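You operate a simulated robot arm through the tools that you are given. There is no shell and no other tool.

Carry out the task below with a simulated robot arm. There is one attempt and no reset: what you move stays moved.

Task
Kit a drawer handle and a dial knob from the kitting turntable into the orange tray.
Fine: unlock it, turn each tray to the yellow pointer to pick, and lock it at the end with KNOBS there.

It is judged by the outcome, as a careful person would: the job done as asked, and still so three seconds after it is handed in. It fails if anything else is knocked over, pushed out of place, dropped, spilled or broken.

Robot
A 7-joint arm with a two-finger parallel gripper, fixed in place. Base frame: the origin is on the floor under the middle of its stand, x ahead of it, y to its left, z up. Lengths are in m, angles in degrees, forces in N, time in s.
It reaches about 1.372 m from its shoulder. Its first joint turns from -149.0 to 149.0 degrees. Payload 3.43 kg.
Tool frame: the origin (TCP) lies between the finger pads and is the grasp point; the fingertips stand 0.03 m ahead of it; z points along the fingers, y is the line along which they close. The gripper opens to 0.094 m. The fingers are 0.028 m wide and 0.01 m thick; the gripper's body (0.05 by 0.096 m) begins 0.055 m behind the TCP.
Orientation is that of the tool frame in the base frame, as [roll, pitch, yaw] about the fixed x, y, z axes, in that order (R = Rz(yaw) Ry(pitch) Rx(roll)). With the fingers straight down and closing along the base's y, the tool's x points along the base's -x, its y along +y and its z along -z.

Tools
- The arm moves only by the tool arm_command. Its argument "moves" is a list of rows, each a list of 7 numbers: the gripper command, from -1 (shut) to 1 (fully open), values between in proportion, then the shift along the base's x, y, z in units of 200 mm (1.0 is 200 mm), then the turn, a rotation vector about the base's x, y, z in units of 45 degrees (1.0 is 45 degrees). In form: [[gripper, dx, dy, dz, wx, wy, wz], ...]. A call has 1 to 20 rows; each row is the pose to reach, as a shift and turn from the pose commanded when the call began. A call with a number of a shift or a turn outside -1 to 1 is refused whole. Each row takes 0.2 s and may step no farther than 0.05 m and 8.6 degrees from the row before; otherwise, or with a gripper value out of range, the whole call is refused. A pose out of reach is approached as far as the arm can. The call stops where the force on the tool passes 50 N (or 10 N more than at its start, if that is more) or the arm is blocked; 0.2 s more then pass. The fingers move at their own pace (about 0.045 m/s each) and stop on an object; they squeeze with about 24 N. The grip force told is the motor's: it shows also when the fingers shut on nothing. Time passes only in rows, and 0.2 s behind the last, so rows that repeat a pose let the fingers close. The reply holds the time, the measured pose of the TCP, the force on the tool along the base axes, the opening and the grip force, in the units named above and with some noise, with the torque about the TCP (base axes, N m) and any sound that the robot's microphone picked up.
- Cameras (640 x 400 px; columns grow to the right, rows downward): "scene" is fixed at [0.4004, 0.6479, 1.5544]; the picture's right is [-0.55, -0.83, 0.00], its down [-0.56, 0.37, -0.74] and it looks along [0.62, -0.41, -0.67] (base axes); focal length 241 px, centre (320, 200). "wrist" rides on the gripper at [0.076, 0.014, -0.102] in the tool frame; the picture's right is [-0.18, 0.98, 0.00], its down [-0.75, -0.14, -0.64] and it looks along [-0.63, -0.12, 0.77] (tool axes); focal length 243 px, centre (320, 200). There is no depth. A picture from a camera that has moved, and an enlarged one, comes with that camera's place and axes in the base frame and with its lens.
- grab_frame(camera): a new picture of that camera. It takes no simulated time.
- inspect(camera, box): a new picture of the part [left, top, right, bottom] of that camera's present view, enlarged. It takes no simulated time.
- hand_in(): hands the job in; it is judged then, once.

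Places have to be worked out from the pictures, the camera data and where the tool is seen. Open the gripper and draw the arm clear of the work before you hand the job in, unless the task says otherwise.

The tools are called after ">>>" as name(argument=value, ...) on one line, values as JSON. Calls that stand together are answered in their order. arm_command: Moves the arm, as the interface text tells. Its arguments: {"type":"object","properties":{"moves":{"type":"array"}},"required":["moves"]} The other tools are called the same way: grab_frame (camera) takes a picture; inspect (camera, box) takes an enlarged picture of a part of a camera's view; hand_in () hands the job in.

At the start:

```text
time: 0.0
eef_pos: [0.9805, -0.1086, 1.1939]
orientation: [-179.9, 0.0, 179.9]
wrist_force: [-0.5, -1.3, -0.2]
wrist_torque: [0.0, -0.03, -0.02]
width: 0.094
finger_force: 0.2
```

scene: 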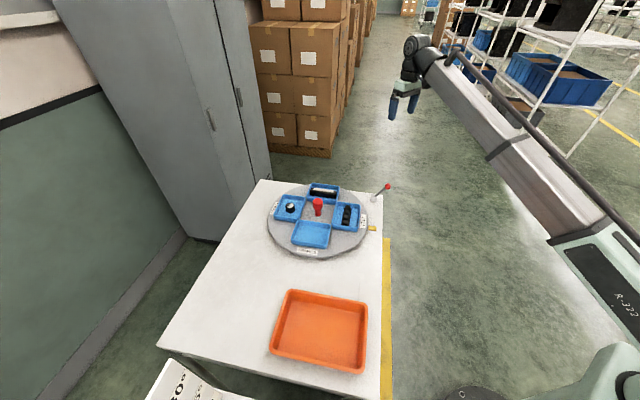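
wrist: 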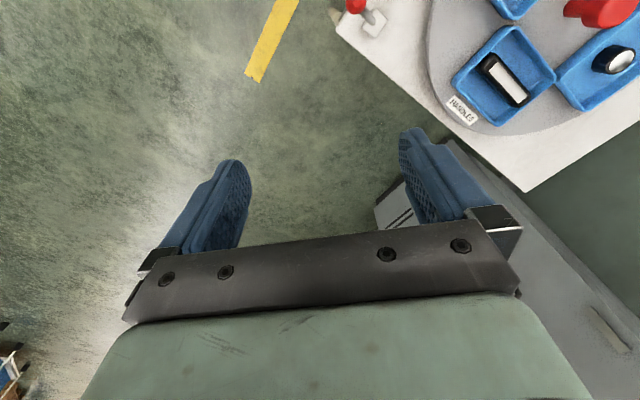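

I start by looking closely at the turntable, the lever and the tray in the scene view.

>>> inspect(camera="scene", box=[250, 165, 410, 265])

>>> inspect(camera="scene", box=[140, 260, 400, 400])

>>> inspect(camera="wrist", box=[320, 0, 640, 200])

```text
4.00 times, centred on (330, 215) of scene
camera zoom: at [0.4004, 0.6479, 1.5544], right [-0.55, -0.83, 0.0], down [-0.56, 0.37, -0.74], along [0.62, -0.41, -0.67], focal length 964 px, centre (280, 140)
```

zoom: 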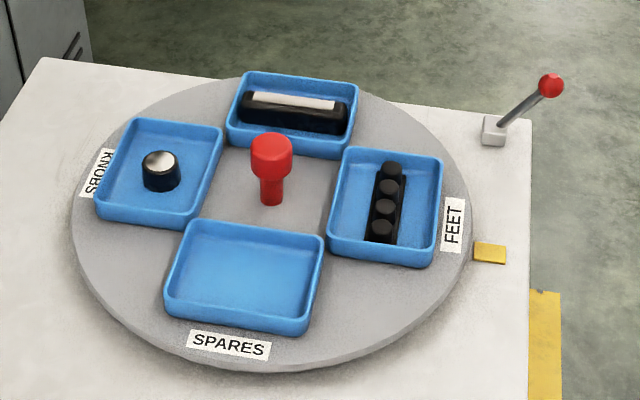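

```text
2.46 times, centred on (270, 330) of scene
camera zoom: at [0.4004, 0.6479, 1.5544], right [-0.55, -0.83, 0.0], down [-0.56, 0.37, -0.74], along [0.62, -0.41, -0.67], focal length 593 px, centre (443, -120)
```

zoom: 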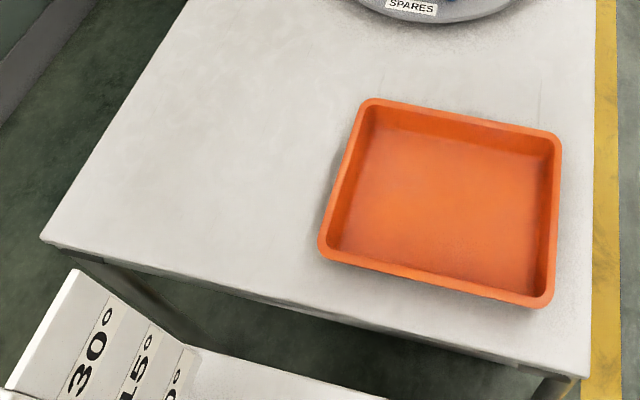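

```text
2.00 times, centred on (480, 100) of wrist
camera zoom: at [0.9056, -0.0955, 1.2969], right [0.18, 0.98, 0.0], down [0.75, -0.14, 0.64], along [0.63, -0.12, -0.77], focal length 485 px, centre (0, 400)
```

zoom: 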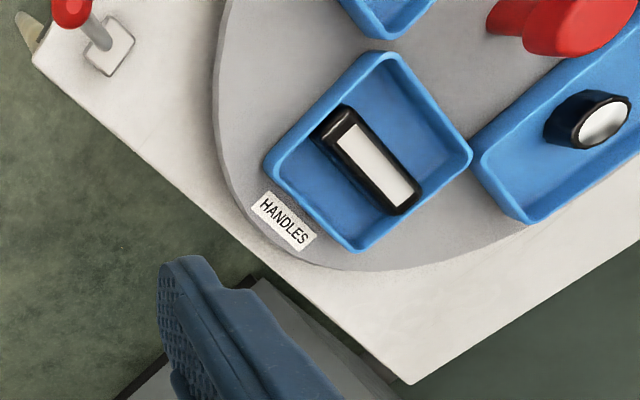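

The table top seems to be at about z 0.80, with the disc centre near (1.00, 0.26), the pointer toward the robot at the FEET tray, and a lever with a red ball near (0.94, -0.03). I move the wrist camera over the lever for a closer look before touching anything.

>>> arm_command(moves=[[1, -0.1, 0.11, -0.12, 0, 0, 0], [1, -0.2, 0.22, -0.24, 0, 0, 0], [1, -0.3, 0.33, -0.36, 0, 0, 0], [1, -0.4, 0.44, -0.47, 0, 0, 0], [1, -0.4, 0.44, -0.47, 0, 0, 0]])

>>> grab_frame(camera="wrist")

>>> grab_frame(camera="scene")

```text
time: 1.2
eef_pos: [0.9022, -0.0181, 1.1027]
orientation: [-180.0, 0.0, 180.0]
wrist_force: [0.0, -0.1, 0.3]
wrist_torque: [-0.02, 0.01, 0.01]
width: 0.0941
finger_force: 0.2
```

```text
taken
camera wrist: at [0.8252, -0.005, 1.2054], right [0.18, 0.98, 0.0], down [0.75, -0.14, 0.64], along [0.63, -0.12, -0.77], focal length 243 px, centre (320, 200)
```

wrist: 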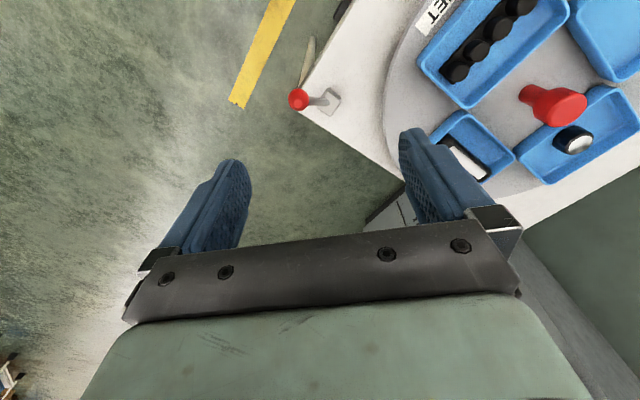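

```text
taken
```

scene: 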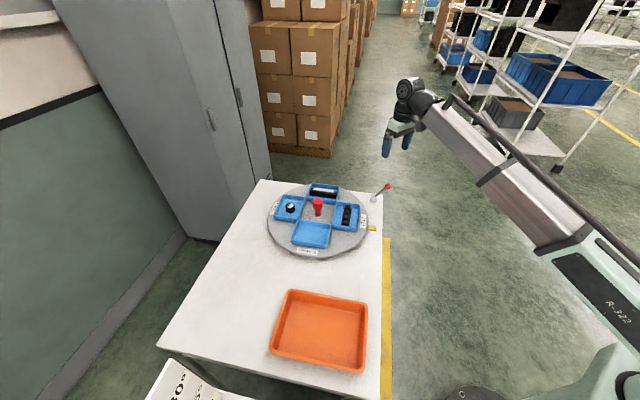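

I zoom into the lever area and the turntable in the wrist view.

>>> inspect(camera="wrist", box=[260, 0, 420, 130])

>>> inspect(camera="wrist", box=[380, 0, 640, 200])

>>> inspect(camera="scene", box=[340, 170, 420, 250])

```text
3.08 times, centred on (340, 65) of wrist
camera zoom: at [0.8252, -0.005, 1.2054], right [0.18, 0.98, 0.0], down [0.75, -0.14, 0.64], along [0.63, -0.12, -0.77], focal length 746 px, centre (258, 615)
```

zoom: 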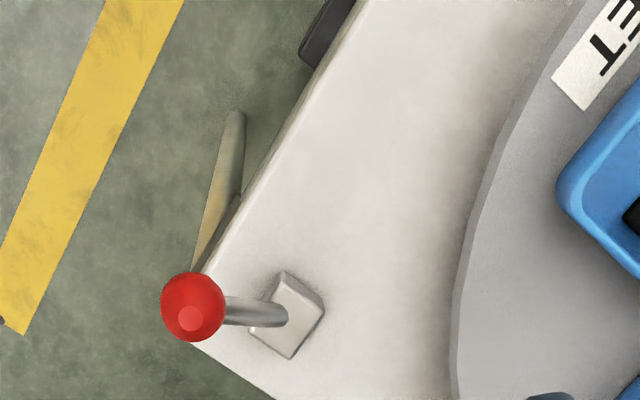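

```text
2.00 times, centred on (510, 100) of wrist
camera zoom: at [0.8252, -0.005, 1.2054], right [0.18, 0.98, 0.0], down [0.75, -0.14, 0.64], along [0.63, -0.12, -0.77], focal length 485 px, centre (-60, 400)
```

zoom: 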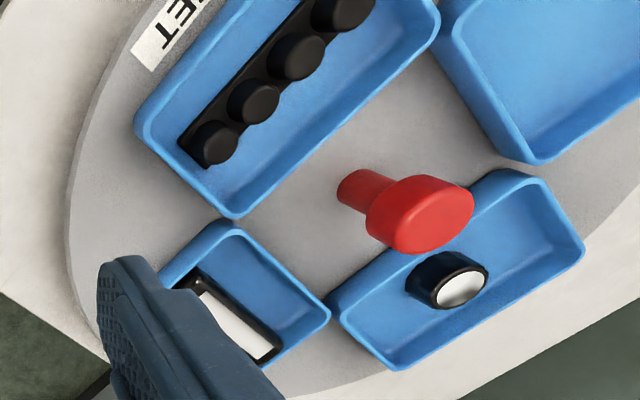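

```text
5.00 times, centred on (380, 210) of scene
camera zoom: at [0.4004, 0.6479, 1.5544], right [-0.55, -0.83, 0.0], down [-0.56, 0.37, -0.74], along [0.62, -0.41, -0.67], focal length 1204 px, centre (20, 150)
```

zoom: 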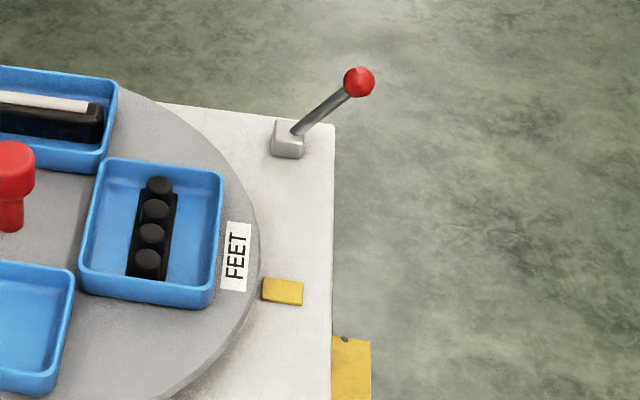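

The lever leans outward over the table edge, with its ball near (0.924, -0.053, 0.88) and its pivot near (0.951, -0.017, 0.825), so it probably throws inward across the table. I turn the tool by -45° with the fingers shut and stand outside the ball, still well above it, to look again.

>>> arm_command(moves=[[-1, -0.03, -0.08, -0.08, 0, 0, -0.1667], [-1, -0.07, -0.16, -0.16, 0, 0, -0.3333], [-1, -0.1, -0.24, -0.25, 0, 0, -0.5], [-1, -0.13, -0.32, -0.33, 0, 0, -0.6667], [-1, -0.17, -0.4, -0.42, 0, 0, -0.8333], [-1, -0.2, -0.485, -0.5, 0, 0, -1.0], [-1, -0.2, -0.485, -0.5, 0, 0, -1.0]])

>>> grab_frame(camera="wrist")

>>> inspect(camera="scene", box=[330, 130, 450, 230])

```text
time: 2.8
eef_pos: [0.8586, -0.1161, 0.9992]
orientation: [-180.0, -0.1, 134.9]
wrist_force: [-0.6, 0.1, 0.2]
wrist_torque: [0.0, 0.01, 0.02]
width: 0.0001
finger_force: 23.9
```

```text
taken
camera wrist: at [0.8161, -0.0539, 1.1016], right [0.83, 0.56, 0.0], down [0.43, -0.63, 0.64], along [0.36, -0.53, -0.77], focal length 243 px, centre (320, 200)
```

wrist: 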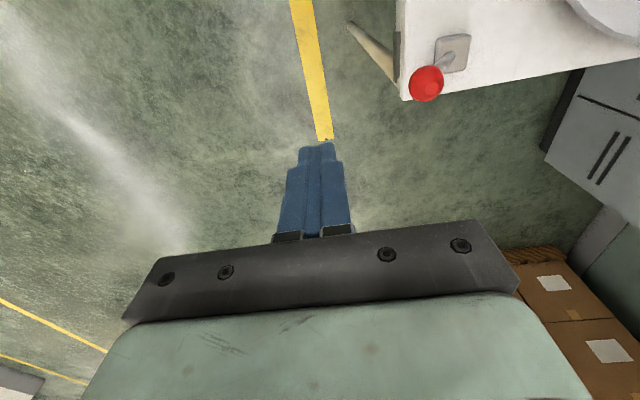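

```text
4.00 times, centred on (390, 180) of scene
camera zoom: at [0.4004, 0.6479, 1.5544], right [-0.55, -0.83, 0.0], down [-0.56, 0.37, -0.74], along [0.62, -0.41, -0.67], focal length 964 px, centre (40, 280)
```

zoom: 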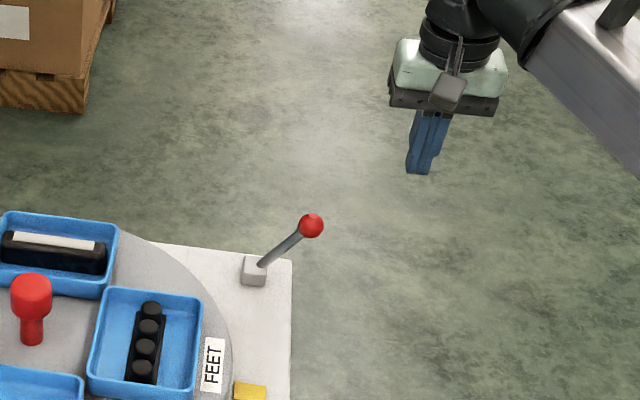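

Both views agree: ball at about (0.923, -0.052, 0.88) and pivot at (0.949, -0.019, 0.825). I descend outside the ball with the shut fingers, fingertips at about z 0.855, ready to push inward.

>>> arm_command(moves=[[-1, 0.03, 0.03, -0.2, 0, 0, 0], [-1, 0.06, 0.06, -0.4, 0, 0, 0], [-1, 0.08, 0.08, -0.57, 0, 0, 0], [-1, 0.08, 0.08, -0.57, 0, 0, 0]])

>>> grab_frame(camera="wrist")

>>> inspect(camera="scene", box=[340, 150, 440, 240])

```text
time: 3.8
eef_pos: [0.8769, -0.102, 0.8869]
orientation: [180.0, 0.0, 135.0]
wrist_force: [-0.4, 1.1, 0.4]
wrist_torque: [-0.01, 0.03, -0.01]
width: 0.0
finger_force: 23.7
```

```text
taken
camera wrist: at [0.8334, -0.0388, 0.9893], right [0.83, 0.56, 0.0], down [0.43, -0.63, 0.64], along [0.36, -0.53, -0.77], focal length 243 px, centre (320, 200)
```

wrist: 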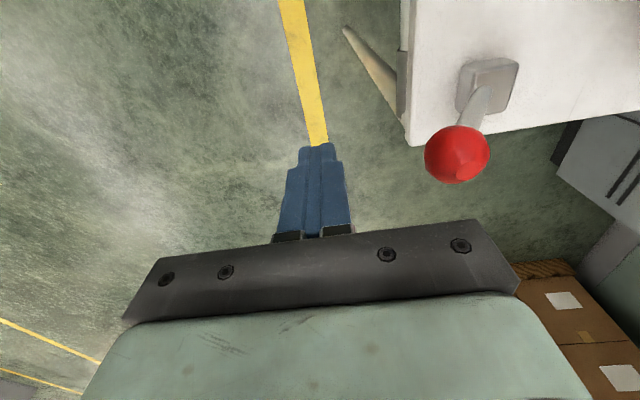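

```text
4.44 times, centred on (390, 195) of scene
camera zoom: at [0.4004, 0.6479, 1.5544], right [-0.55, -0.83, 0.0], down [-0.56, 0.37, -0.74], along [0.62, -0.41, -0.67], focal length 1071 px, centre (9, 222)
```

zoom: 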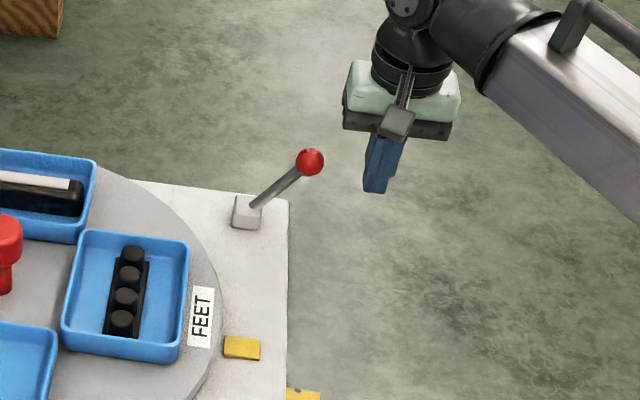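

The tool is in line with the ball along the 45° direction, about 0.046 m short of contact. I push inward by 0.10 m in small steps.

>>> arm_command(moves=[[-1, 0.07, 0.07, 0, 0, 0, 0], [-1, 0.14, 0.14, 0, 0, 0, 0], [-1, 0.19, 0.19, 0, 0, 0, 0], [-1, 0.24, 0.24, 0, 0, 0, 0], [-1, 0.29, 0.29, 0, 0, 0, 0], [-1, 0.34, 0.34, 0, 0, 0, 0]])

>>> grab_frame(camera="wrist")

>>> inspect(camera="scene", box=[340, 150, 440, 240])

```text
time: 5.2
eef_pos: [0.9452, -0.0347, 0.8879]
orientation: [-180.0, 0.0, 135.0]
wrist_force: [-0.6, 0.2, 0.3]
wrist_torque: [-0.02, -0.02, 0.02]
width: 0.0001
finger_force: 24.8
```

```text
taken
camera wrist: at [0.9018, 0.0278, 0.9897], right [0.83, 0.56, 0.0], down [0.43, -0.63, 0.64], along [0.36, -0.53, -0.77], focal length 243 px, centre (320, 200)
```

wrist: 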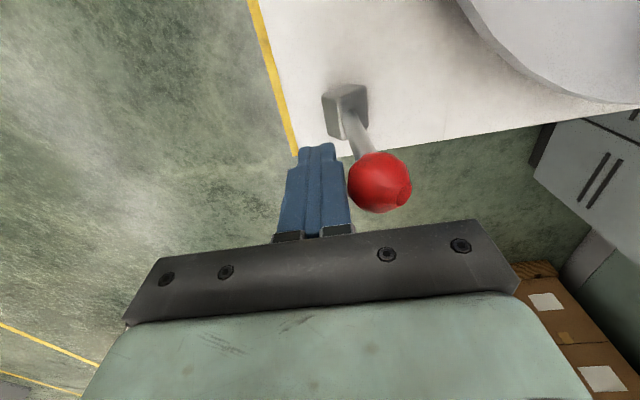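

```text
4.44 times, centred on (390, 195) of scene
camera zoom: at [0.4004, 0.6479, 1.5544], right [-0.55, -0.83, 0.0], down [-0.56, 0.37, -0.74], along [0.62, -0.41, -0.67], focal length 1071 px, centre (9, 222)
```

zoom: 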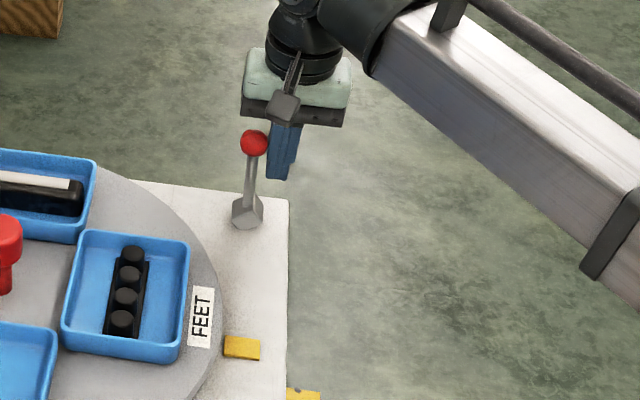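

The lever has come up to about vertical and is following the finger freely. I continue pushing inward in small steps to complete the throw.

>>> arm_command(moves=[[-1, 0.04, 0.04, 0, 0, 0, 0], [-1, 0.08, 0.08, 0, 0, 0, 0], [-1, 0.12, 0.12, 0, 0, 0, 0], [-1, 0.16, 0.16, 0, 0, 0, 0], [-1, 0.2, 0.2, 0, 0, 0, 0]])

>>> grab_frame(camera="wrist")

>>> inspect(camera="scene", box=[340, 150, 440, 240])

```text
time: 6.2
eef_pos: [0.9688, -0.011, 0.89]
orientation: [-178.8, -0.1, 134.7]
wrist_force: [-7.8, -8.2, 7.9]
wrist_torque: [-0.12, 0.21, 0.05]
width: 0.0
finger_force: 24.4
stopped in row 5: the force on the tool passed its limit at 59 N (the readings are from after the stop); the commanded pose is now the measured one
```

```text
taken
camera wrist: at [0.9275, 0.0545, 0.9903], right [0.83, 0.56, -0.02], down [0.44, -0.63, 0.64], along [0.35, -0.54, -0.77], focal length 243 px, centre (320, 200)
```

wrist: 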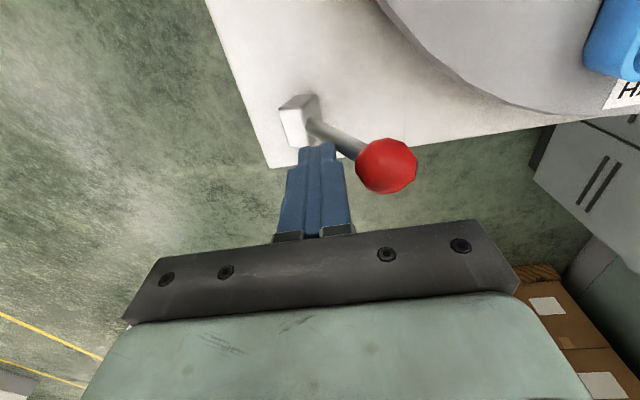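

```text
4.44 times, centred on (390, 195) of scene
camera zoom: at [0.4004, 0.6479, 1.5544], right [-0.55, -0.83, 0.0], down [-0.56, 0.37, -0.74], along [0.62, -0.41, -0.67], focal length 1071 px, centre (9, 222)
```

zoom: 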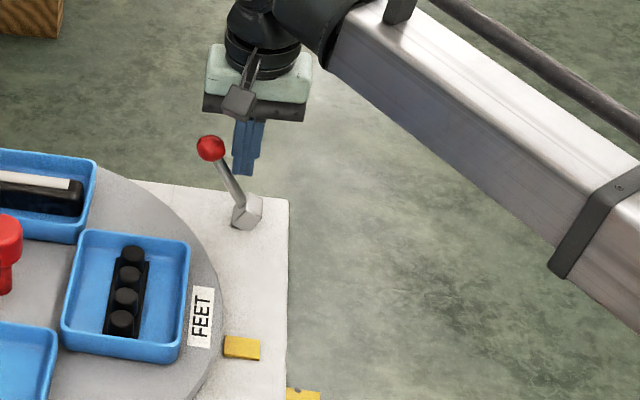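

The lever has reached its inner stop, with the ball now near (0.991, 0.017, 0.888). I back the finger off and go up, then check that the lever stays there.

>>> arm_command(moves=[[-1, -0.07, -0.07, 0, 0, 0, 0], [-1, -0.14, -0.14, 0, 0, 0, 0], [-1, -0.2, -0.2, 0, 0, 0, 0], [-1, -0.2, -0.2, 0.2, 0, 0, 0], [-1, -0.2, -0.2, 0.4, 0, 0, 0], [-1, -0.2, -0.2, 0.6, 0, 0, 0]])

>>> grab_frame(camera="wrist")

>>> inspect(camera="scene", box=[250, 150, 420, 260])

```text
time: 7.7
eef_pos: [0.9352, -0.0456, 1.0099]
orientation: [-178.7, -0.2, 134.8]
wrist_force: [0.4, 0.2, 0.0]
wrist_torque: [0.0, 0.02, 0.01]
width: 0.0
finger_force: 23.9
```

```text
taken
camera wrist: at [0.8929, 0.0183, 1.1117], right [0.83, 0.56, -0.02], down [0.44, -0.63, 0.64], along [0.35, -0.54, -0.77], focal length 243 px, centre (320, 200)
```

wrist: 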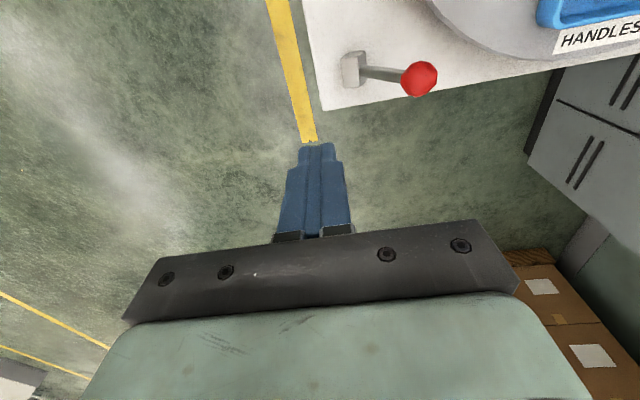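

```text
3.64 times, centred on (335, 205) of scene
camera zoom: at [0.4004, 0.6479, 1.5544], right [-0.55, -0.83, 0.0], down [-0.56, 0.37, -0.74], along [0.62, -0.41, -0.67], focal length 876 px, centre (266, 182)
```

zoom: 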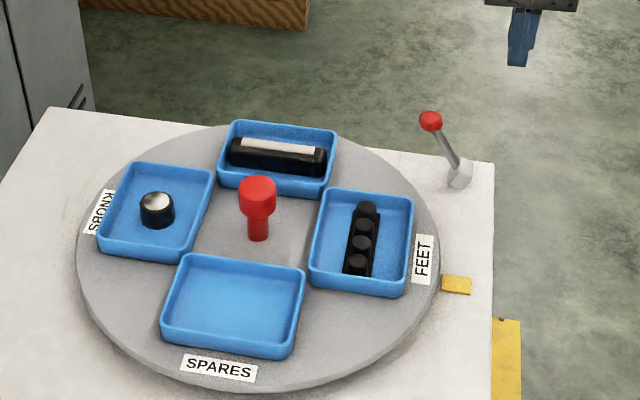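

The lever stays thrown inward. Now I go up over the turntable to measure the trays, the knob, the handle and the pointer from above.

>>> arm_command(moves=[[-1, 0, 0.1, 0.2, -0.028, 0, 0], [-1, 0, 0.2, 0.4, -0.028, 0, 0], [-1, 0.05, 0.35, 0.55, -0.028, 0, 0], [-1, 0.1, 0.5, 0.7, -0.028, 0, 0], [-1, 0.12, 0.65, 0.85, -0.028, 0, 0], [-1, 0.14, 0.82, 1.0, -0.028, 0, 0], [-1, 0.15, 1.0, 1.0, -0.028, 0, 0]])

>>> arm_command(moves=[[-1, 0.03, 0.22, 0.05, 0, 0, 0], [-1, 0.06, 0.44, 0.1, 0, 0, 0], [-1, 0.09, 0.6, 0.15, 0, 0, 0], [-1, 0.1, 0.72, 0.19, 0, 0, 0], [-1, 0.1, 0.72, 0.19, 0, 0, 0]])

>>> grab_frame(camera="wrist")

```text
time: 9.2
eef_pos: [0.9596, 0.1504, 1.2064]
orientation: [-178.0, 0.7, 134.7]
wrist_force: [-0.8, -0.4, -0.5]
wrist_torque: [0.04, 0.03, 0.01]
width: 0.0002
finger_force: 24.0
```

```text
time: 10.4
eef_pos: [0.9839, 0.296, 1.2436]
orientation: [-178.4, 1.1, 134.8]
wrist_force: [0.1, -0.4, 0.1]
wrist_torque: [0.0, -0.03, 0.03]
width: 0.0
finger_force: 24.8
```

```text
taken
camera wrist: at [0.9403, 0.3629, 1.3445], right [0.83, 0.56, -0.02], down [0.43, -0.61, 0.66], along [0.36, -0.55, -0.75], focal length 243 px, centre (320, 200)
```

wrist: 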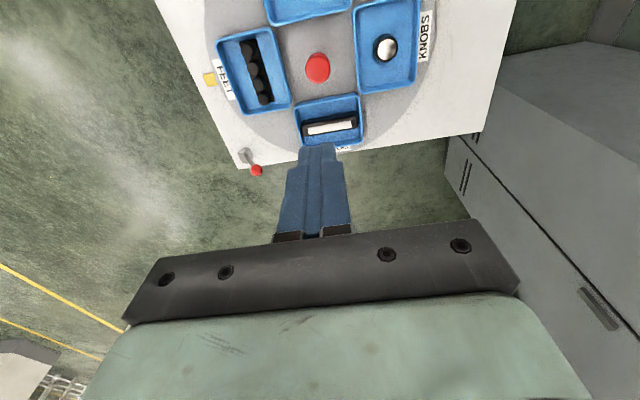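

I zoom in on the turntable from this top view.

>>> inspect(camera="wrist", box=[190, 0, 450, 180])

>>> inspect(camera="wrist", box=[200, 0, 360, 110])

```text
2.22 times, centred on (320, 90) of wrist
camera zoom: at [0.9403, 0.3629, 1.3445], right [0.83, 0.56, -0.02], down [0.43, -0.61, 0.66], along [0.36, -0.55, -0.75], focal length 539 px, centre (320, 444)
```

zoom: 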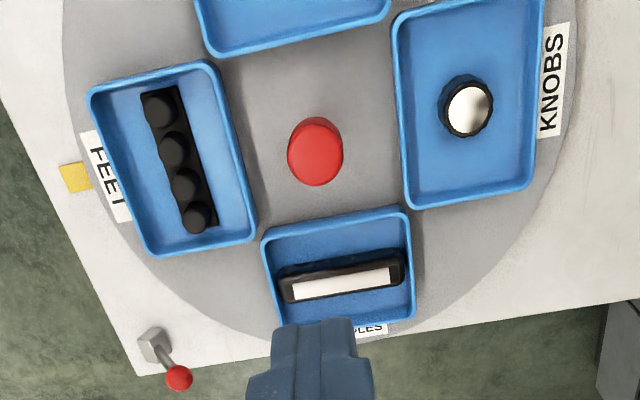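

```text
3.64 times, centred on (280, 55) of wrist
camera zoom: at [0.9403, 0.3629, 1.3445], right [0.83, 0.56, -0.02], down [0.43, -0.61, 0.66], along [0.36, -0.55, -0.75], focal length 882 px, centre (466, 727)
```

zoom: 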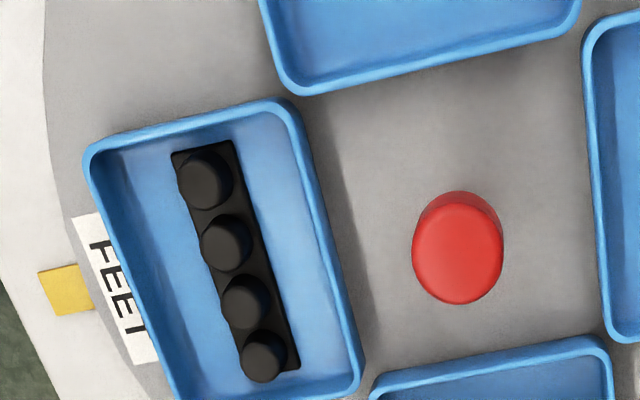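

The knob post sits near the disc centre at about (0.99, 0.27). HANDLES is 90° and KNOBS 180° counter-clockwise of the pointer, so turning clockwise in 90° steps brings each to the pointer; I will push tray side walls from the wedge between FEET and SPARES. I straighten the tool and move above that wedge for a closer look.

>>> arm_command(moves=[[-1, -0.1, 0, -0.15, 0.0424, -0.008, 0], [-1, -0.25, 0, -0.3, 0.0424, -0.008, 0], [-1, -0.4, 0, -0.45, 0.0424, -0.008, 0], [-1, -0.5, 0, -0.6, 0.0424, -0.008, 0], [-1, -0.6, 0, -0.75, 0.0424, -0.008, 0], [-1, -0.62, 0, -0.9, 0.0424, -0.008, 0], [-1, -0.62, 0, -0.95, 0.0424, -0.008, 0], [-1, -0.62, 0, -0.95, 0.0424, -0.008, 0]])

>>> grab_frame(camera="wrist")

>>> inspect(camera="scene", box=[250, 150, 410, 260])

```text
time: 12.2
eef_pos: [0.8573, 0.2944, 1.0555]
orientation: [-179.6, -0.3, 134.7]
wrist_force: [0.4, -0.1, 0.1]
wrist_torque: [0.02, 0.02, 0.0]
width: 0.0001
finger_force: 23.9
```

```text
taken
camera wrist: at [0.8154, 0.3578, 1.1577], right [0.83, 0.56, -0.01], down [0.44, -0.63, 0.64], along [0.35, -0.53, -0.77], focal length 243 px, centre (320, 200)
```

wrist: 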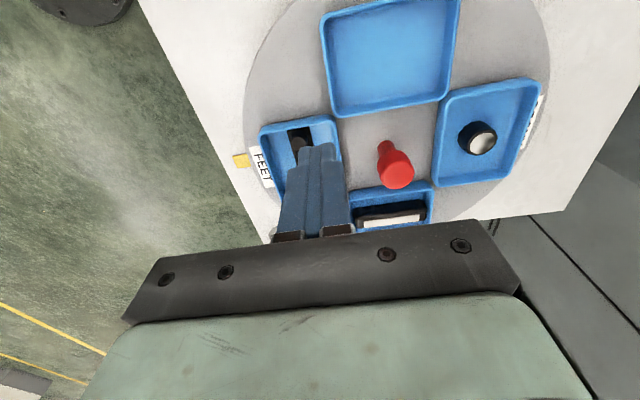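

```text
3.64 times, centred on (330, 205) of scene
camera zoom: at [0.4004, 0.6479, 1.5544], right [-0.55, -0.83, 0.0], down [-0.56, 0.37, -0.74], along [0.62, -0.41, -0.67], focal length 876 px, centre (284, 182)
```

zoom: 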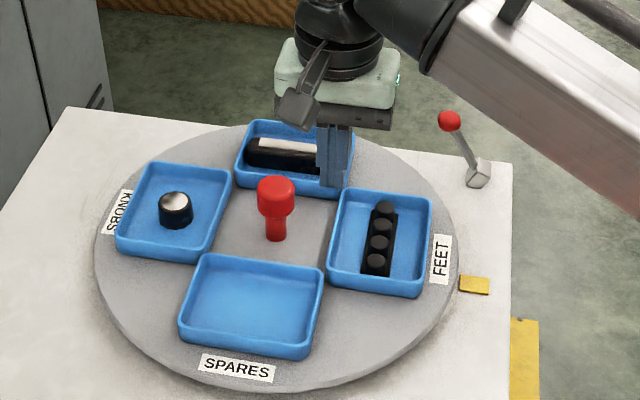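

I take an enlarged view to measure the disc, the knob and the tray corners.

>>> inspect(camera="wrist", box=[220, 0, 560, 220])

```text
1.82 times, centred on (390, 110) of wrist
camera zoom: at [0.8154, 0.3578, 1.1577], right [0.83, 0.56, -0.01], down [0.44, -0.63, 0.64], along [0.35, -0.53, -0.77], focal length 441 px, centre (193, 364)
```

zoom: 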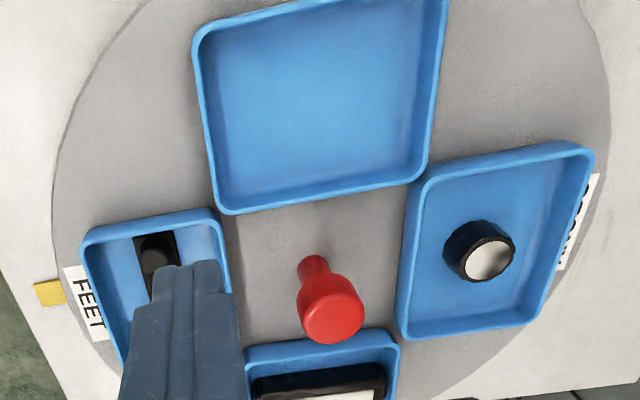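

The close view puts the disc centre at about (0.990, 0.271), with tray rims near z 0.86, the disc top near 0.82, and the FEET/SPARES wedge centred on (0.825, 0.271). I lower to just above that wedge and check.

>>> arm_command(moves=[[-1, -0.08, -0.06, -0.15, 0.0016, -0.011, 0.0067], [-1, -0.16, -0.117, -0.3, 0.0016, -0.011, 0.0067], [-1, -0.16, -0.117, -0.45, 0.0016, -0.011, 0.0067], [-1, -0.16, -0.117, -0.63, 0.0016, -0.011, 0.0067], [-1, -0.16, -0.117, -0.63, 0.0016, -0.011, 0.0067]])

>>> grab_frame(camera="wrist")

>>> inspect(camera="scene", box=[250, 150, 410, 260])

```text
time: 13.4
eef_pos: [0.827, 0.2706, 0.9291]
orientation: [179.9, -0.1, 135.0]
wrist_force: [-0.4, 0.0, 0.7]
wrist_torque: [-0.02, 0.01, 0.0]
width: 0.0
finger_force: 24.0
```

```text
taken
camera wrist: at [0.783, 0.3338, 1.0315], right [0.82, 0.57, 0.0], down [0.43, -0.63, 0.64], along [0.36, -0.53, -0.77], focal length 243 px, centre (320, 200)
```

wrist: 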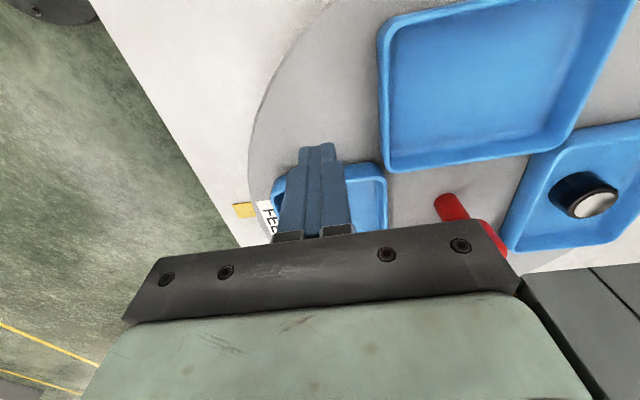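

```text
3.64 times, centred on (330, 205) of scene
camera zoom: at [0.4004, 0.6479, 1.5544], right [-0.55, -0.83, 0.0], down [-0.56, 0.37, -0.74], along [0.62, -0.41, -0.67], focal length 876 px, centre (284, 182)
```

zoom: 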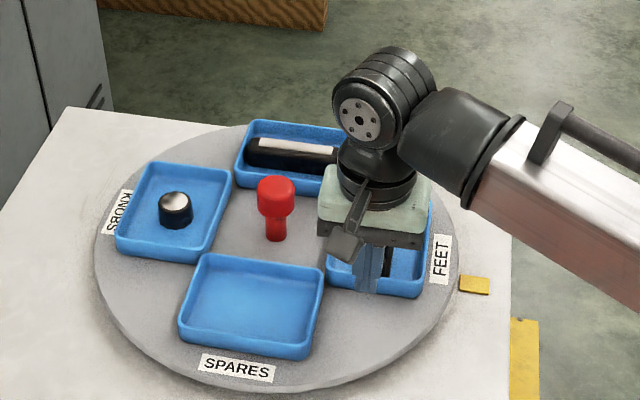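

The point under the fingertips falls on the grey disc between the two trays. I descend to TCP z 0.865, so the fingertips sit about 15 mm above the disc.

>>> arm_command(moves=[[-1, 0, 0, -0.1, 0, 0, 0], [-1, 0, 0, -0.2, 0, 0, 0], [-1, 0, 0, -0.27, 0, 0, 0], [-1, 0, 0, -0.32, 0, 0, 0], [-1, 0, 0, -0.32, 0, 0, 0]])

>>> grab_frame(camera="wrist")

>>> inspect(camera="scene", box=[270, 170, 410, 260])

```text
time: 14.7
eef_pos: [0.8255, 0.2697, 0.867]
orientation: [179.9, 0.0, 135.0]
wrist_force: [0.9, 0.4, 5.9]
wrist_torque: [-0.04, -0.07, 0.01]
width: 0.0001
finger_force: 24.0
```

```text
taken
camera wrist: at [0.7828, 0.3342, 0.9682], right [0.82, 0.57, 0.0], down [0.43, -0.63, 0.64], along [0.36, -0.53, -0.77], focal length 243 px, centre (320, 200)
```

wrist: 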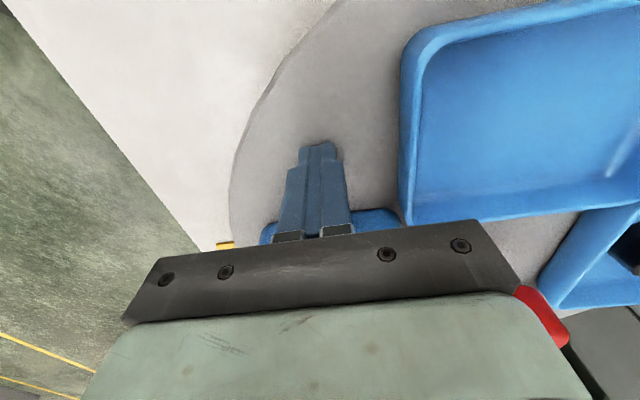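

```text
4.44 times, centred on (340, 215) of scene
camera zoom: at [0.4004, 0.6479, 1.5544], right [-0.55, -0.83, 0.0], down [-0.56, 0.37, -0.74], along [0.62, -0.41, -0.67], focal length 1071 px, centre (231, 133)
```

zoom: 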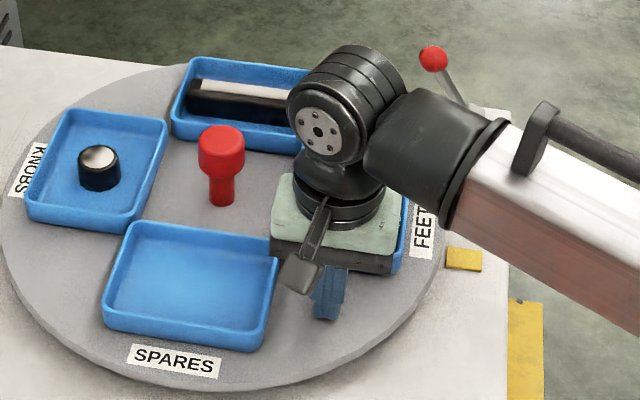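

The small upward force (about 6 N) suggests the fingertips just touch the disc, so its top is near z 0.837. I raise about 10 mm and start a slow clockwise arc, pushing against the SPARES wall to see whether the disc turns freely.

>>> arm_command(moves=[[-1, 0, 0, 0.05, 0, 0, 0], [-1, 0.011, 0.045, 0.05, 0, 0, 0], [-1, 0.0145, 0.087, 0.05, 0, 0, 0], [-1, 0.02, 0.129, 0.05, 0, 0, 0], [-1, 0.0275, 0.171, 0.05, 0, 0, 0], [-1, 0.0375, 0.212, 0.05, 0, 0, 0], [-1, 0.0495, 0.253, 0.05, 0, 0, 0], [-1, 0.064, 0.293, 0.05, 0, 0, 0], [-1, 0.08, 0.332, 0.05, 0, 0, 0], [-1, 0.0985, 0.37, 0.05, 0, 0, 0], [-1, 0.1185, 0.4075, 0.05, 0, 0, 0]])

>>> inspect(camera="scene", box=[250, 160, 410, 260])

>>> grab_frame(camera="wrist")

```text
time: 17.1
eef_pos: [0.8487, 0.3537, 0.8748]
orientation: [-180.0, -0.1, 135.0]
wrist_force: [-0.3, 0.2, -0.3]
wrist_torque: [0.01, -0.01, -0.02]
width: 0.0
finger_force: 24.3
```

```text
4.00 times, centred on (330, 210) of scene
camera zoom: at [0.4004, 0.6479, 1.5544], right [-0.55, -0.83, 0.0], down [-0.56, 0.37, -0.74], along [0.62, -0.41, -0.67], focal length 964 px, centre (280, 160)
```

zoom: 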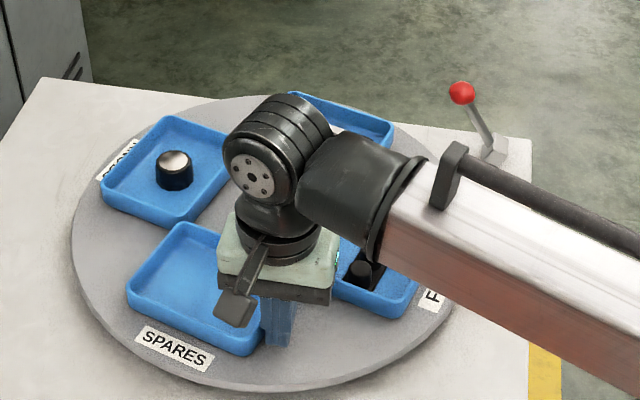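

```text
taken
camera wrist: at [0.8044, 0.4177, 0.9772], right [0.82, 0.57, 0.0], down [0.43, -0.63, 0.64], along [0.36, -0.53, -0.77], focal length 243 px, centre (320, 200)
```

wrist: 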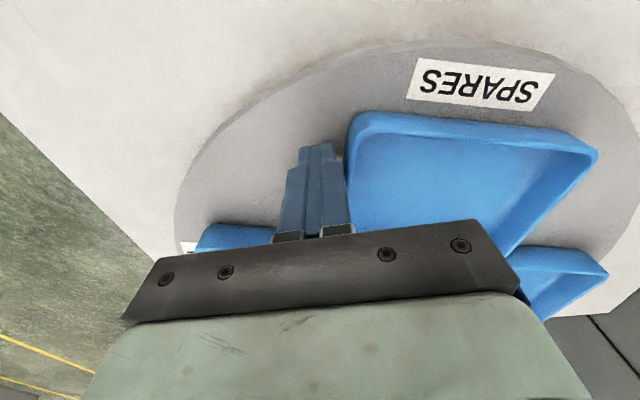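

The disc turns freely with no noticeable force, so it is unlocked; it has moved roughly 18° so far. I continue the slow arc, easing off toward the end, and stop a bit short of 90° to check.

>>> arm_command(moves=[[-1, 0.031, 0.042, 0, 0, 0, 0], [-1, 0.0645, 0.0885, 0, 0, 0, 0], [-1, 0.101, 0.132, 0, 0, 0, 0], [-1, 0.1405, 0.173, 0, 0, 0, 0], [-1, 0.1825, 0.211, 0, 0, 0, 0], [-1, 0.2275, 0.246, 0, 0, 0, 0], [-1, 0.2745, 0.2775, 0, 0, 0, 0], [-1, 0.324, 0.306, 0, 0, 0, 0], [-1, 0.375, 0.331, 0, 0, 0, 0], [-1, 0.428, 0.3525, 0, 0, 0, 0], [-1, 0.482, 0.37, 0, 0, 0, 0], [-1, 0.537, 0.3835, 0, 0, 0, 0], [-1, 0.593, 0.3935, 0, 0, 0, 0], [-1, 0.6355, 0.3985, 0, 0, 0, 0], [-1, 0.678, 0.401, 0, 0, 0, 0], [-1, 0.7065, 0.4015, 0, 0, 0, 0], [-1, 0.735, 0.401, 0, 0, 0, 0], [-1, 0.7635, 0.3995, 0, 0, 0, 0], [-1, 0.7915, 0.397, 0, 0, 0, 0], [-1, 0.806, 0.3955, 0, 0, 0, 0]])

>>> inspect(camera="scene", box=[250, 160, 410, 260])

>>> grab_frame(camera="wrist")

```text
time: 21.2
eef_pos: [1.0085, 0.432, 0.8734]
orientation: [180.0, 0.0, 134.9]
wrist_force: [0.1, -0.5, 0.1]
wrist_torque: [0.04, 0.01, -0.04]
width: 0.0002
finger_force: 24.1
```

```text
4.00 times, centred on (330, 210) of scene
camera zoom: at [0.4004, 0.6479, 1.5544], right [-0.55, -0.83, 0.0], down [-0.56, 0.37, -0.74], along [0.62, -0.41, -0.67], focal length 964 px, centre (280, 160)
```

zoom: 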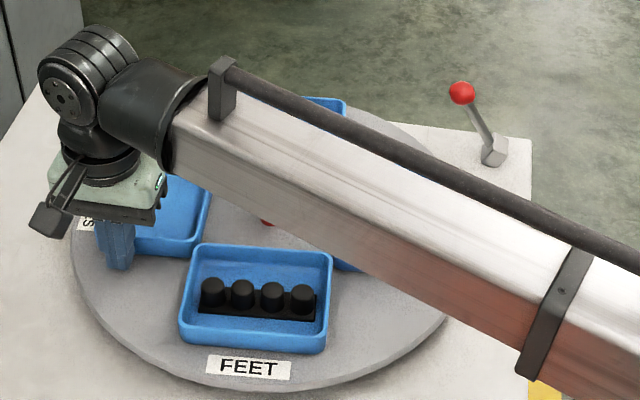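

```text
taken
camera wrist: at [0.9654, 0.4957, 0.9763], right [0.82, 0.57, 0.0], down [0.43, -0.63, 0.64], along [0.36, -0.53, -0.77], focal length 243 px, centre (320, 200)
```

wrist: 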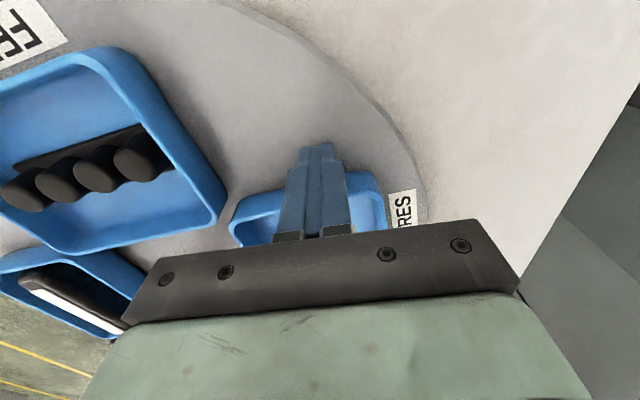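

By the label position, FEET still has about 6° to go. I push a few more degrees slowly, back the finger off the wall, and lift out for a check.

>>> arm_command(moves=[[-1, 0.034, -0.005, 0, 0, 0, 0], [-1, 0.062, -0.01, 0, 0, 0, 0], [-1, 0.076, -0.0125, 0, 0, 0, 0], [-1, 0.076, -0.0125, 0, 0, 0, 0], [-1, 0.03, -0.005, 0, 0, 0, 0], [-1, -0.03, 0.0, 0, 0, 0, 0], [-1, -0.03, 0.0, 0.2, 0, 0, 0], [-1, -0.03, 0.0, 0.4, 0, 0, 0], [-1, -0.1, 0.0, 0.6, 0, 0, 0], [-1, -0.2, 0.0, 0.8, 0, 0, 0], [-1, -0.35, -0.1, 0.95, 0, 0, 0], [-1, -0.5, -0.25, 1.0, 0, 0, 0], [-1, -0.6, -0.4, 1.0, 0, 0, 0], [-1, -0.7, -0.6, 1.0, 0, 0, 0], [-1, -0.7, -0.6, 1.0, 0, 0, 0]])

>>> inspect(camera="scene", box=[250, 160, 410, 260])

>>> grab_frame(camera="wrist")

```text
time: 24.4
eef_pos: [0.8668, 0.3141, 1.0743]
orientation: [-180.0, -0.1, 135.0]
wrist_force: [0.5, -0.3, -0.3]
wrist_torque: [0.0, 0.02, -0.03]
width: 0.0
finger_force: 24.1
```

```text
4.00 times, centred on (330, 210) of scene
camera zoom: at [0.4004, 0.6479, 1.5544], right [-0.55, -0.83, 0.0], down [-0.56, 0.37, -0.74], along [0.62, -0.41, -0.67], focal length 964 px, centre (280, 160)
```

zoom: 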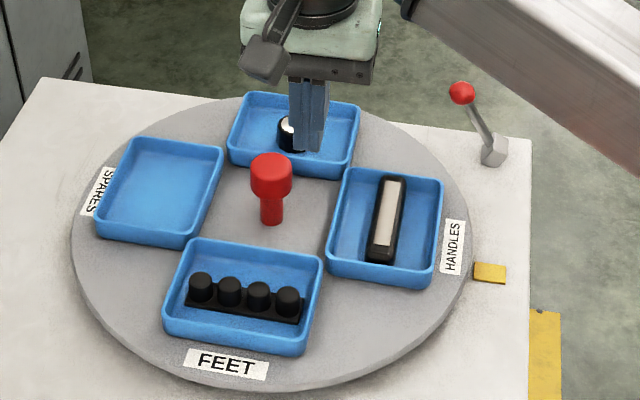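

```text
taken
camera wrist: at [0.8234, 0.3768, 1.1773], right [0.82, 0.57, 0.0], down [0.43, -0.63, 0.64], along [0.36, -0.53, -0.77], focal length 243 px, centre (320, 200)
```

wrist: 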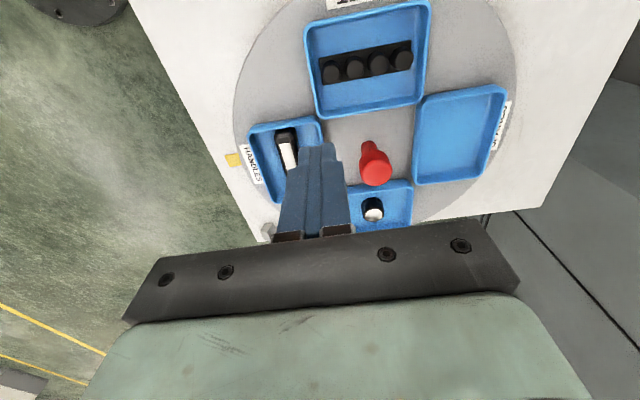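

HANDLES is now at the pointer, with its tray outline matching FEET's original one to within a pixel or two. Now I measure the handle from the wrist view.

>>> inspect(camera="wrist", box=[220, 90, 380, 190])

>>> inspect(camera="scene", box=[325, 195, 385, 235])

```text
4.00 times, centred on (300, 140) of wrist
camera zoom: at [0.8234, 0.3768, 1.1773], right [0.82, 0.57, 0.0], down [0.43, -0.63, 0.64], along [0.36, -0.53, -0.77], focal length 970 px, centre (400, 440)
```

zoom: 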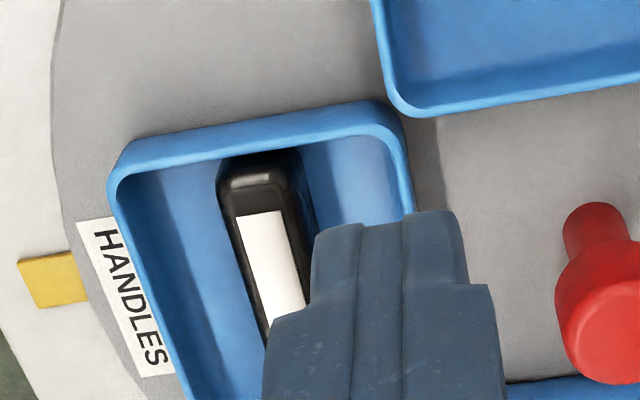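

```text
10.00 times, centred on (355, 215) of scene
camera zoom: at [0.4004, 0.6479, 1.5544], right [-0.55, -0.83, 0.0], down [-0.56, 0.37, -0.74], along [0.62, -0.41, -0.67], focal length 2409 px, centre (-30, 50)
```

zoom: 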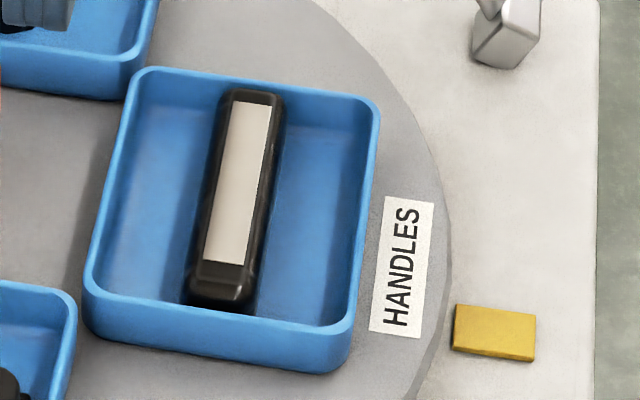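

I shift so the fingers no longer hide the handle, opening them partway (about 0.055 m) for the coming grasp.

>>> arm_command(moves=[[0.17, 0.06, -0.15, -0.03, 0, 0, 0], [0.17, 0.12, -0.3, -0.06, 0, 0, 0], [0.17, 0.18, -0.45, -0.09, 0, 0, 0], [0.17, 0.24, -0.6, -0.12, 0, 0, 0], [0.17, 0.286, -0.7355, -0.12, 0, 0, 0], [0.17, 0.286, -0.7355, -0.12, 0, 0, 0]])

>>> grab_frame(camera="wrist")

>>> inspect(camera="wrist", box=[220, 0, 420, 140])

```text
time: 25.9
eef_pos: [0.9248, 0.1645, 1.0509]
orientation: [180.0, -0.1, 135.0]
wrist_force: [-0.2, -0.5, 0.4]
wrist_torque: [0.02, 0.02, 0.01]
width: 0.055
finger_force: 0.0
```

```text
taken
camera wrist: at [0.881, 0.2268, 1.1541], right [0.82, 0.57, 0.0], down [0.43, -0.63, 0.64], along [0.36, -0.53, -0.77], focal length 243 px, centre (320, 200)
```

wrist: 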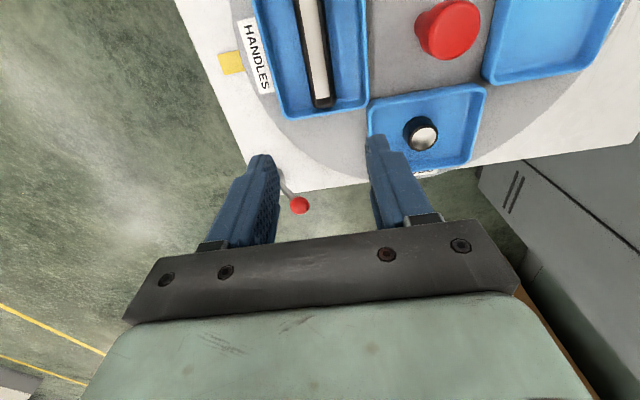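

```text
2.86 times, centred on (320, 70) of wrist
camera zoom: at [0.881, 0.2268, 1.1541], right [0.82, 0.57, 0.0], down [0.43, -0.63, 0.64], along [0.36, -0.53, -0.77], focal length 693 px, centre (320, 571)
```

zoom: 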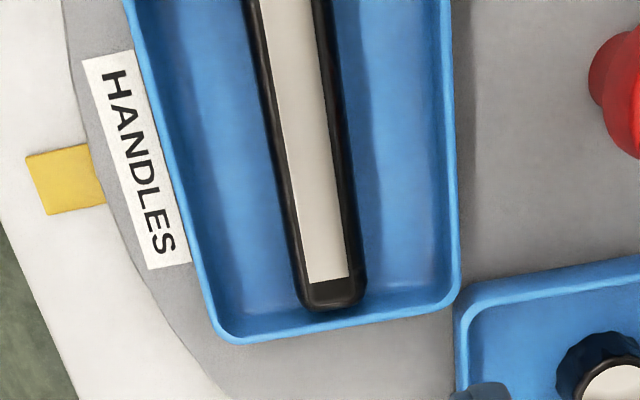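

The handle runs off the top of the view, so I step back about 6 cm along the table to see it whole.

>>> arm_command(moves=[[0.17, -0.11, 0.11, 0, 0, 0, 0], [0.17, -0.22, 0.22, 0, 0, 0, 0], [0.17, -0.22, 0.22, 0, 0, 0, 0]])

>>> grab_frame(camera="wrist")

>>> inspect(camera="wrist", box=[220, 40, 420, 180])

```text
time: 26.6
eef_pos: [0.8797, 0.2086, 1.0527]
orientation: [180.0, -0.1, 135.0]
wrist_force: [0.2, 0.5, -1.0]
wrist_torque: [0.01, 0.02, -0.02]
width: 0.0552
finger_force: 0.1
```

```text
taken
camera wrist: at [0.8362, 0.2711, 1.1526], right [0.83, 0.56, 0.0], down [0.43, -0.63, 0.64], along [0.36, -0.53, -0.77], focal length 243 px, centre (320, 200)
```

wrist: 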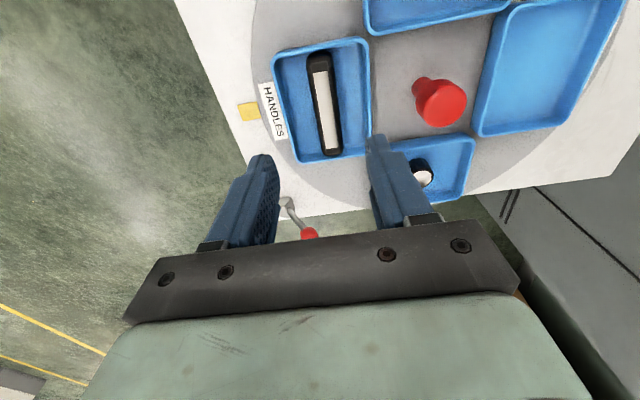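

```text
2.86 times, centred on (320, 110) of wrist
camera zoom: at [0.8362, 0.2711, 1.1526], right [0.83, 0.56, 0.0], down [0.43, -0.63, 0.64], along [0.36, -0.53, -0.77], focal length 693 px, centre (320, 457)
```

zoom: 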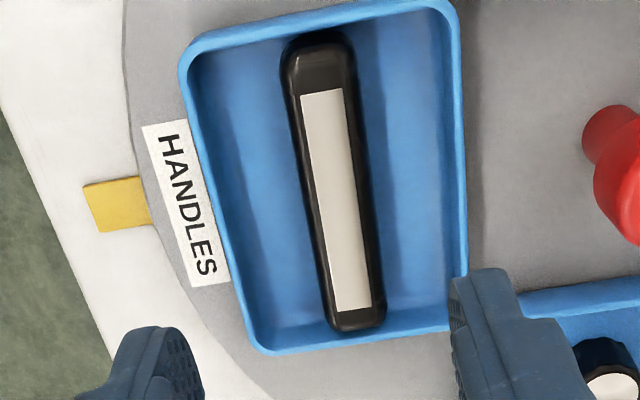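

The handle is centred in its tray at about (0.902, 0.189), 24 mm wide, lying along the tray at about -46°, which matches the tool's present heading. I lower above it with the fingers open about 48 mm, stop at TCP z 0.90, and check.

>>> arm_command(moves=[[0.02, 0.05, -0.045, -0.15, 0, 0, 0], [0.02, 0.109, -0.098, -0.3, 0, 0, 0], [0.02, 0.109, -0.098, -0.45, 0, 0, 0], [0.02, 0.109, -0.098, -0.6, 0, 0, 0], [0.02, 0.109, -0.098, -0.7, 0, 0, 0], [0.02, 0.109, -0.098, -0.764, 0, 0, 0], [0.02, 0.109, -0.098, -0.764, 0, 0, 0]])

>>> grab_frame(camera="wrist")

>>> inspect(camera="scene", box=[310, 170, 400, 240])

```text
time: 28.2
eef_pos: [0.9065, 0.189, 0.896]
orientation: [-179.9, -0.1, 135.0]
wrist_force: [0.9, -0.2, 0.1]
wrist_torque: [0.0, -0.03, 0.0]
width: 0.048
finger_force: 0.1
```

```text
taken
camera wrist: at [0.8626, 0.253, 0.9991], right [0.83, 0.56, 0.0], down [0.43, -0.63, 0.64], along [0.36, -0.53, -0.77], focal length 243 px, centre (320, 200)
```

wrist: 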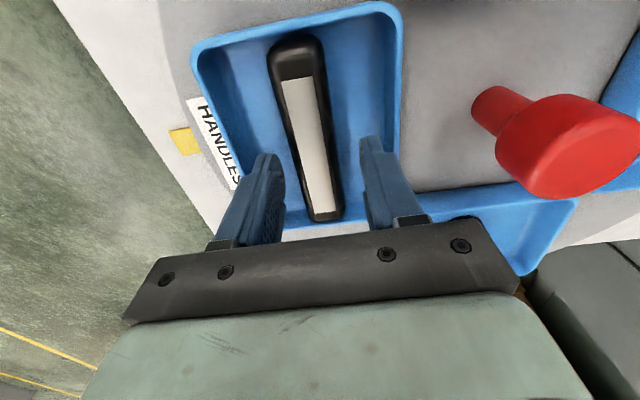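

```text
5.71 times, centred on (355, 205) of scene
camera zoom: at [0.4004, 0.6479, 1.5544], right [-0.55, -0.83, 0.0], down [-0.56, 0.37, -0.74], along [0.62, -0.41, -0.67], focal length 1377 px, centre (120, 171)
```

zoom: 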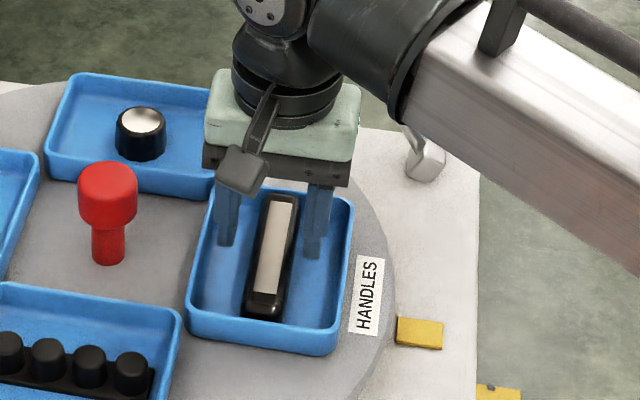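

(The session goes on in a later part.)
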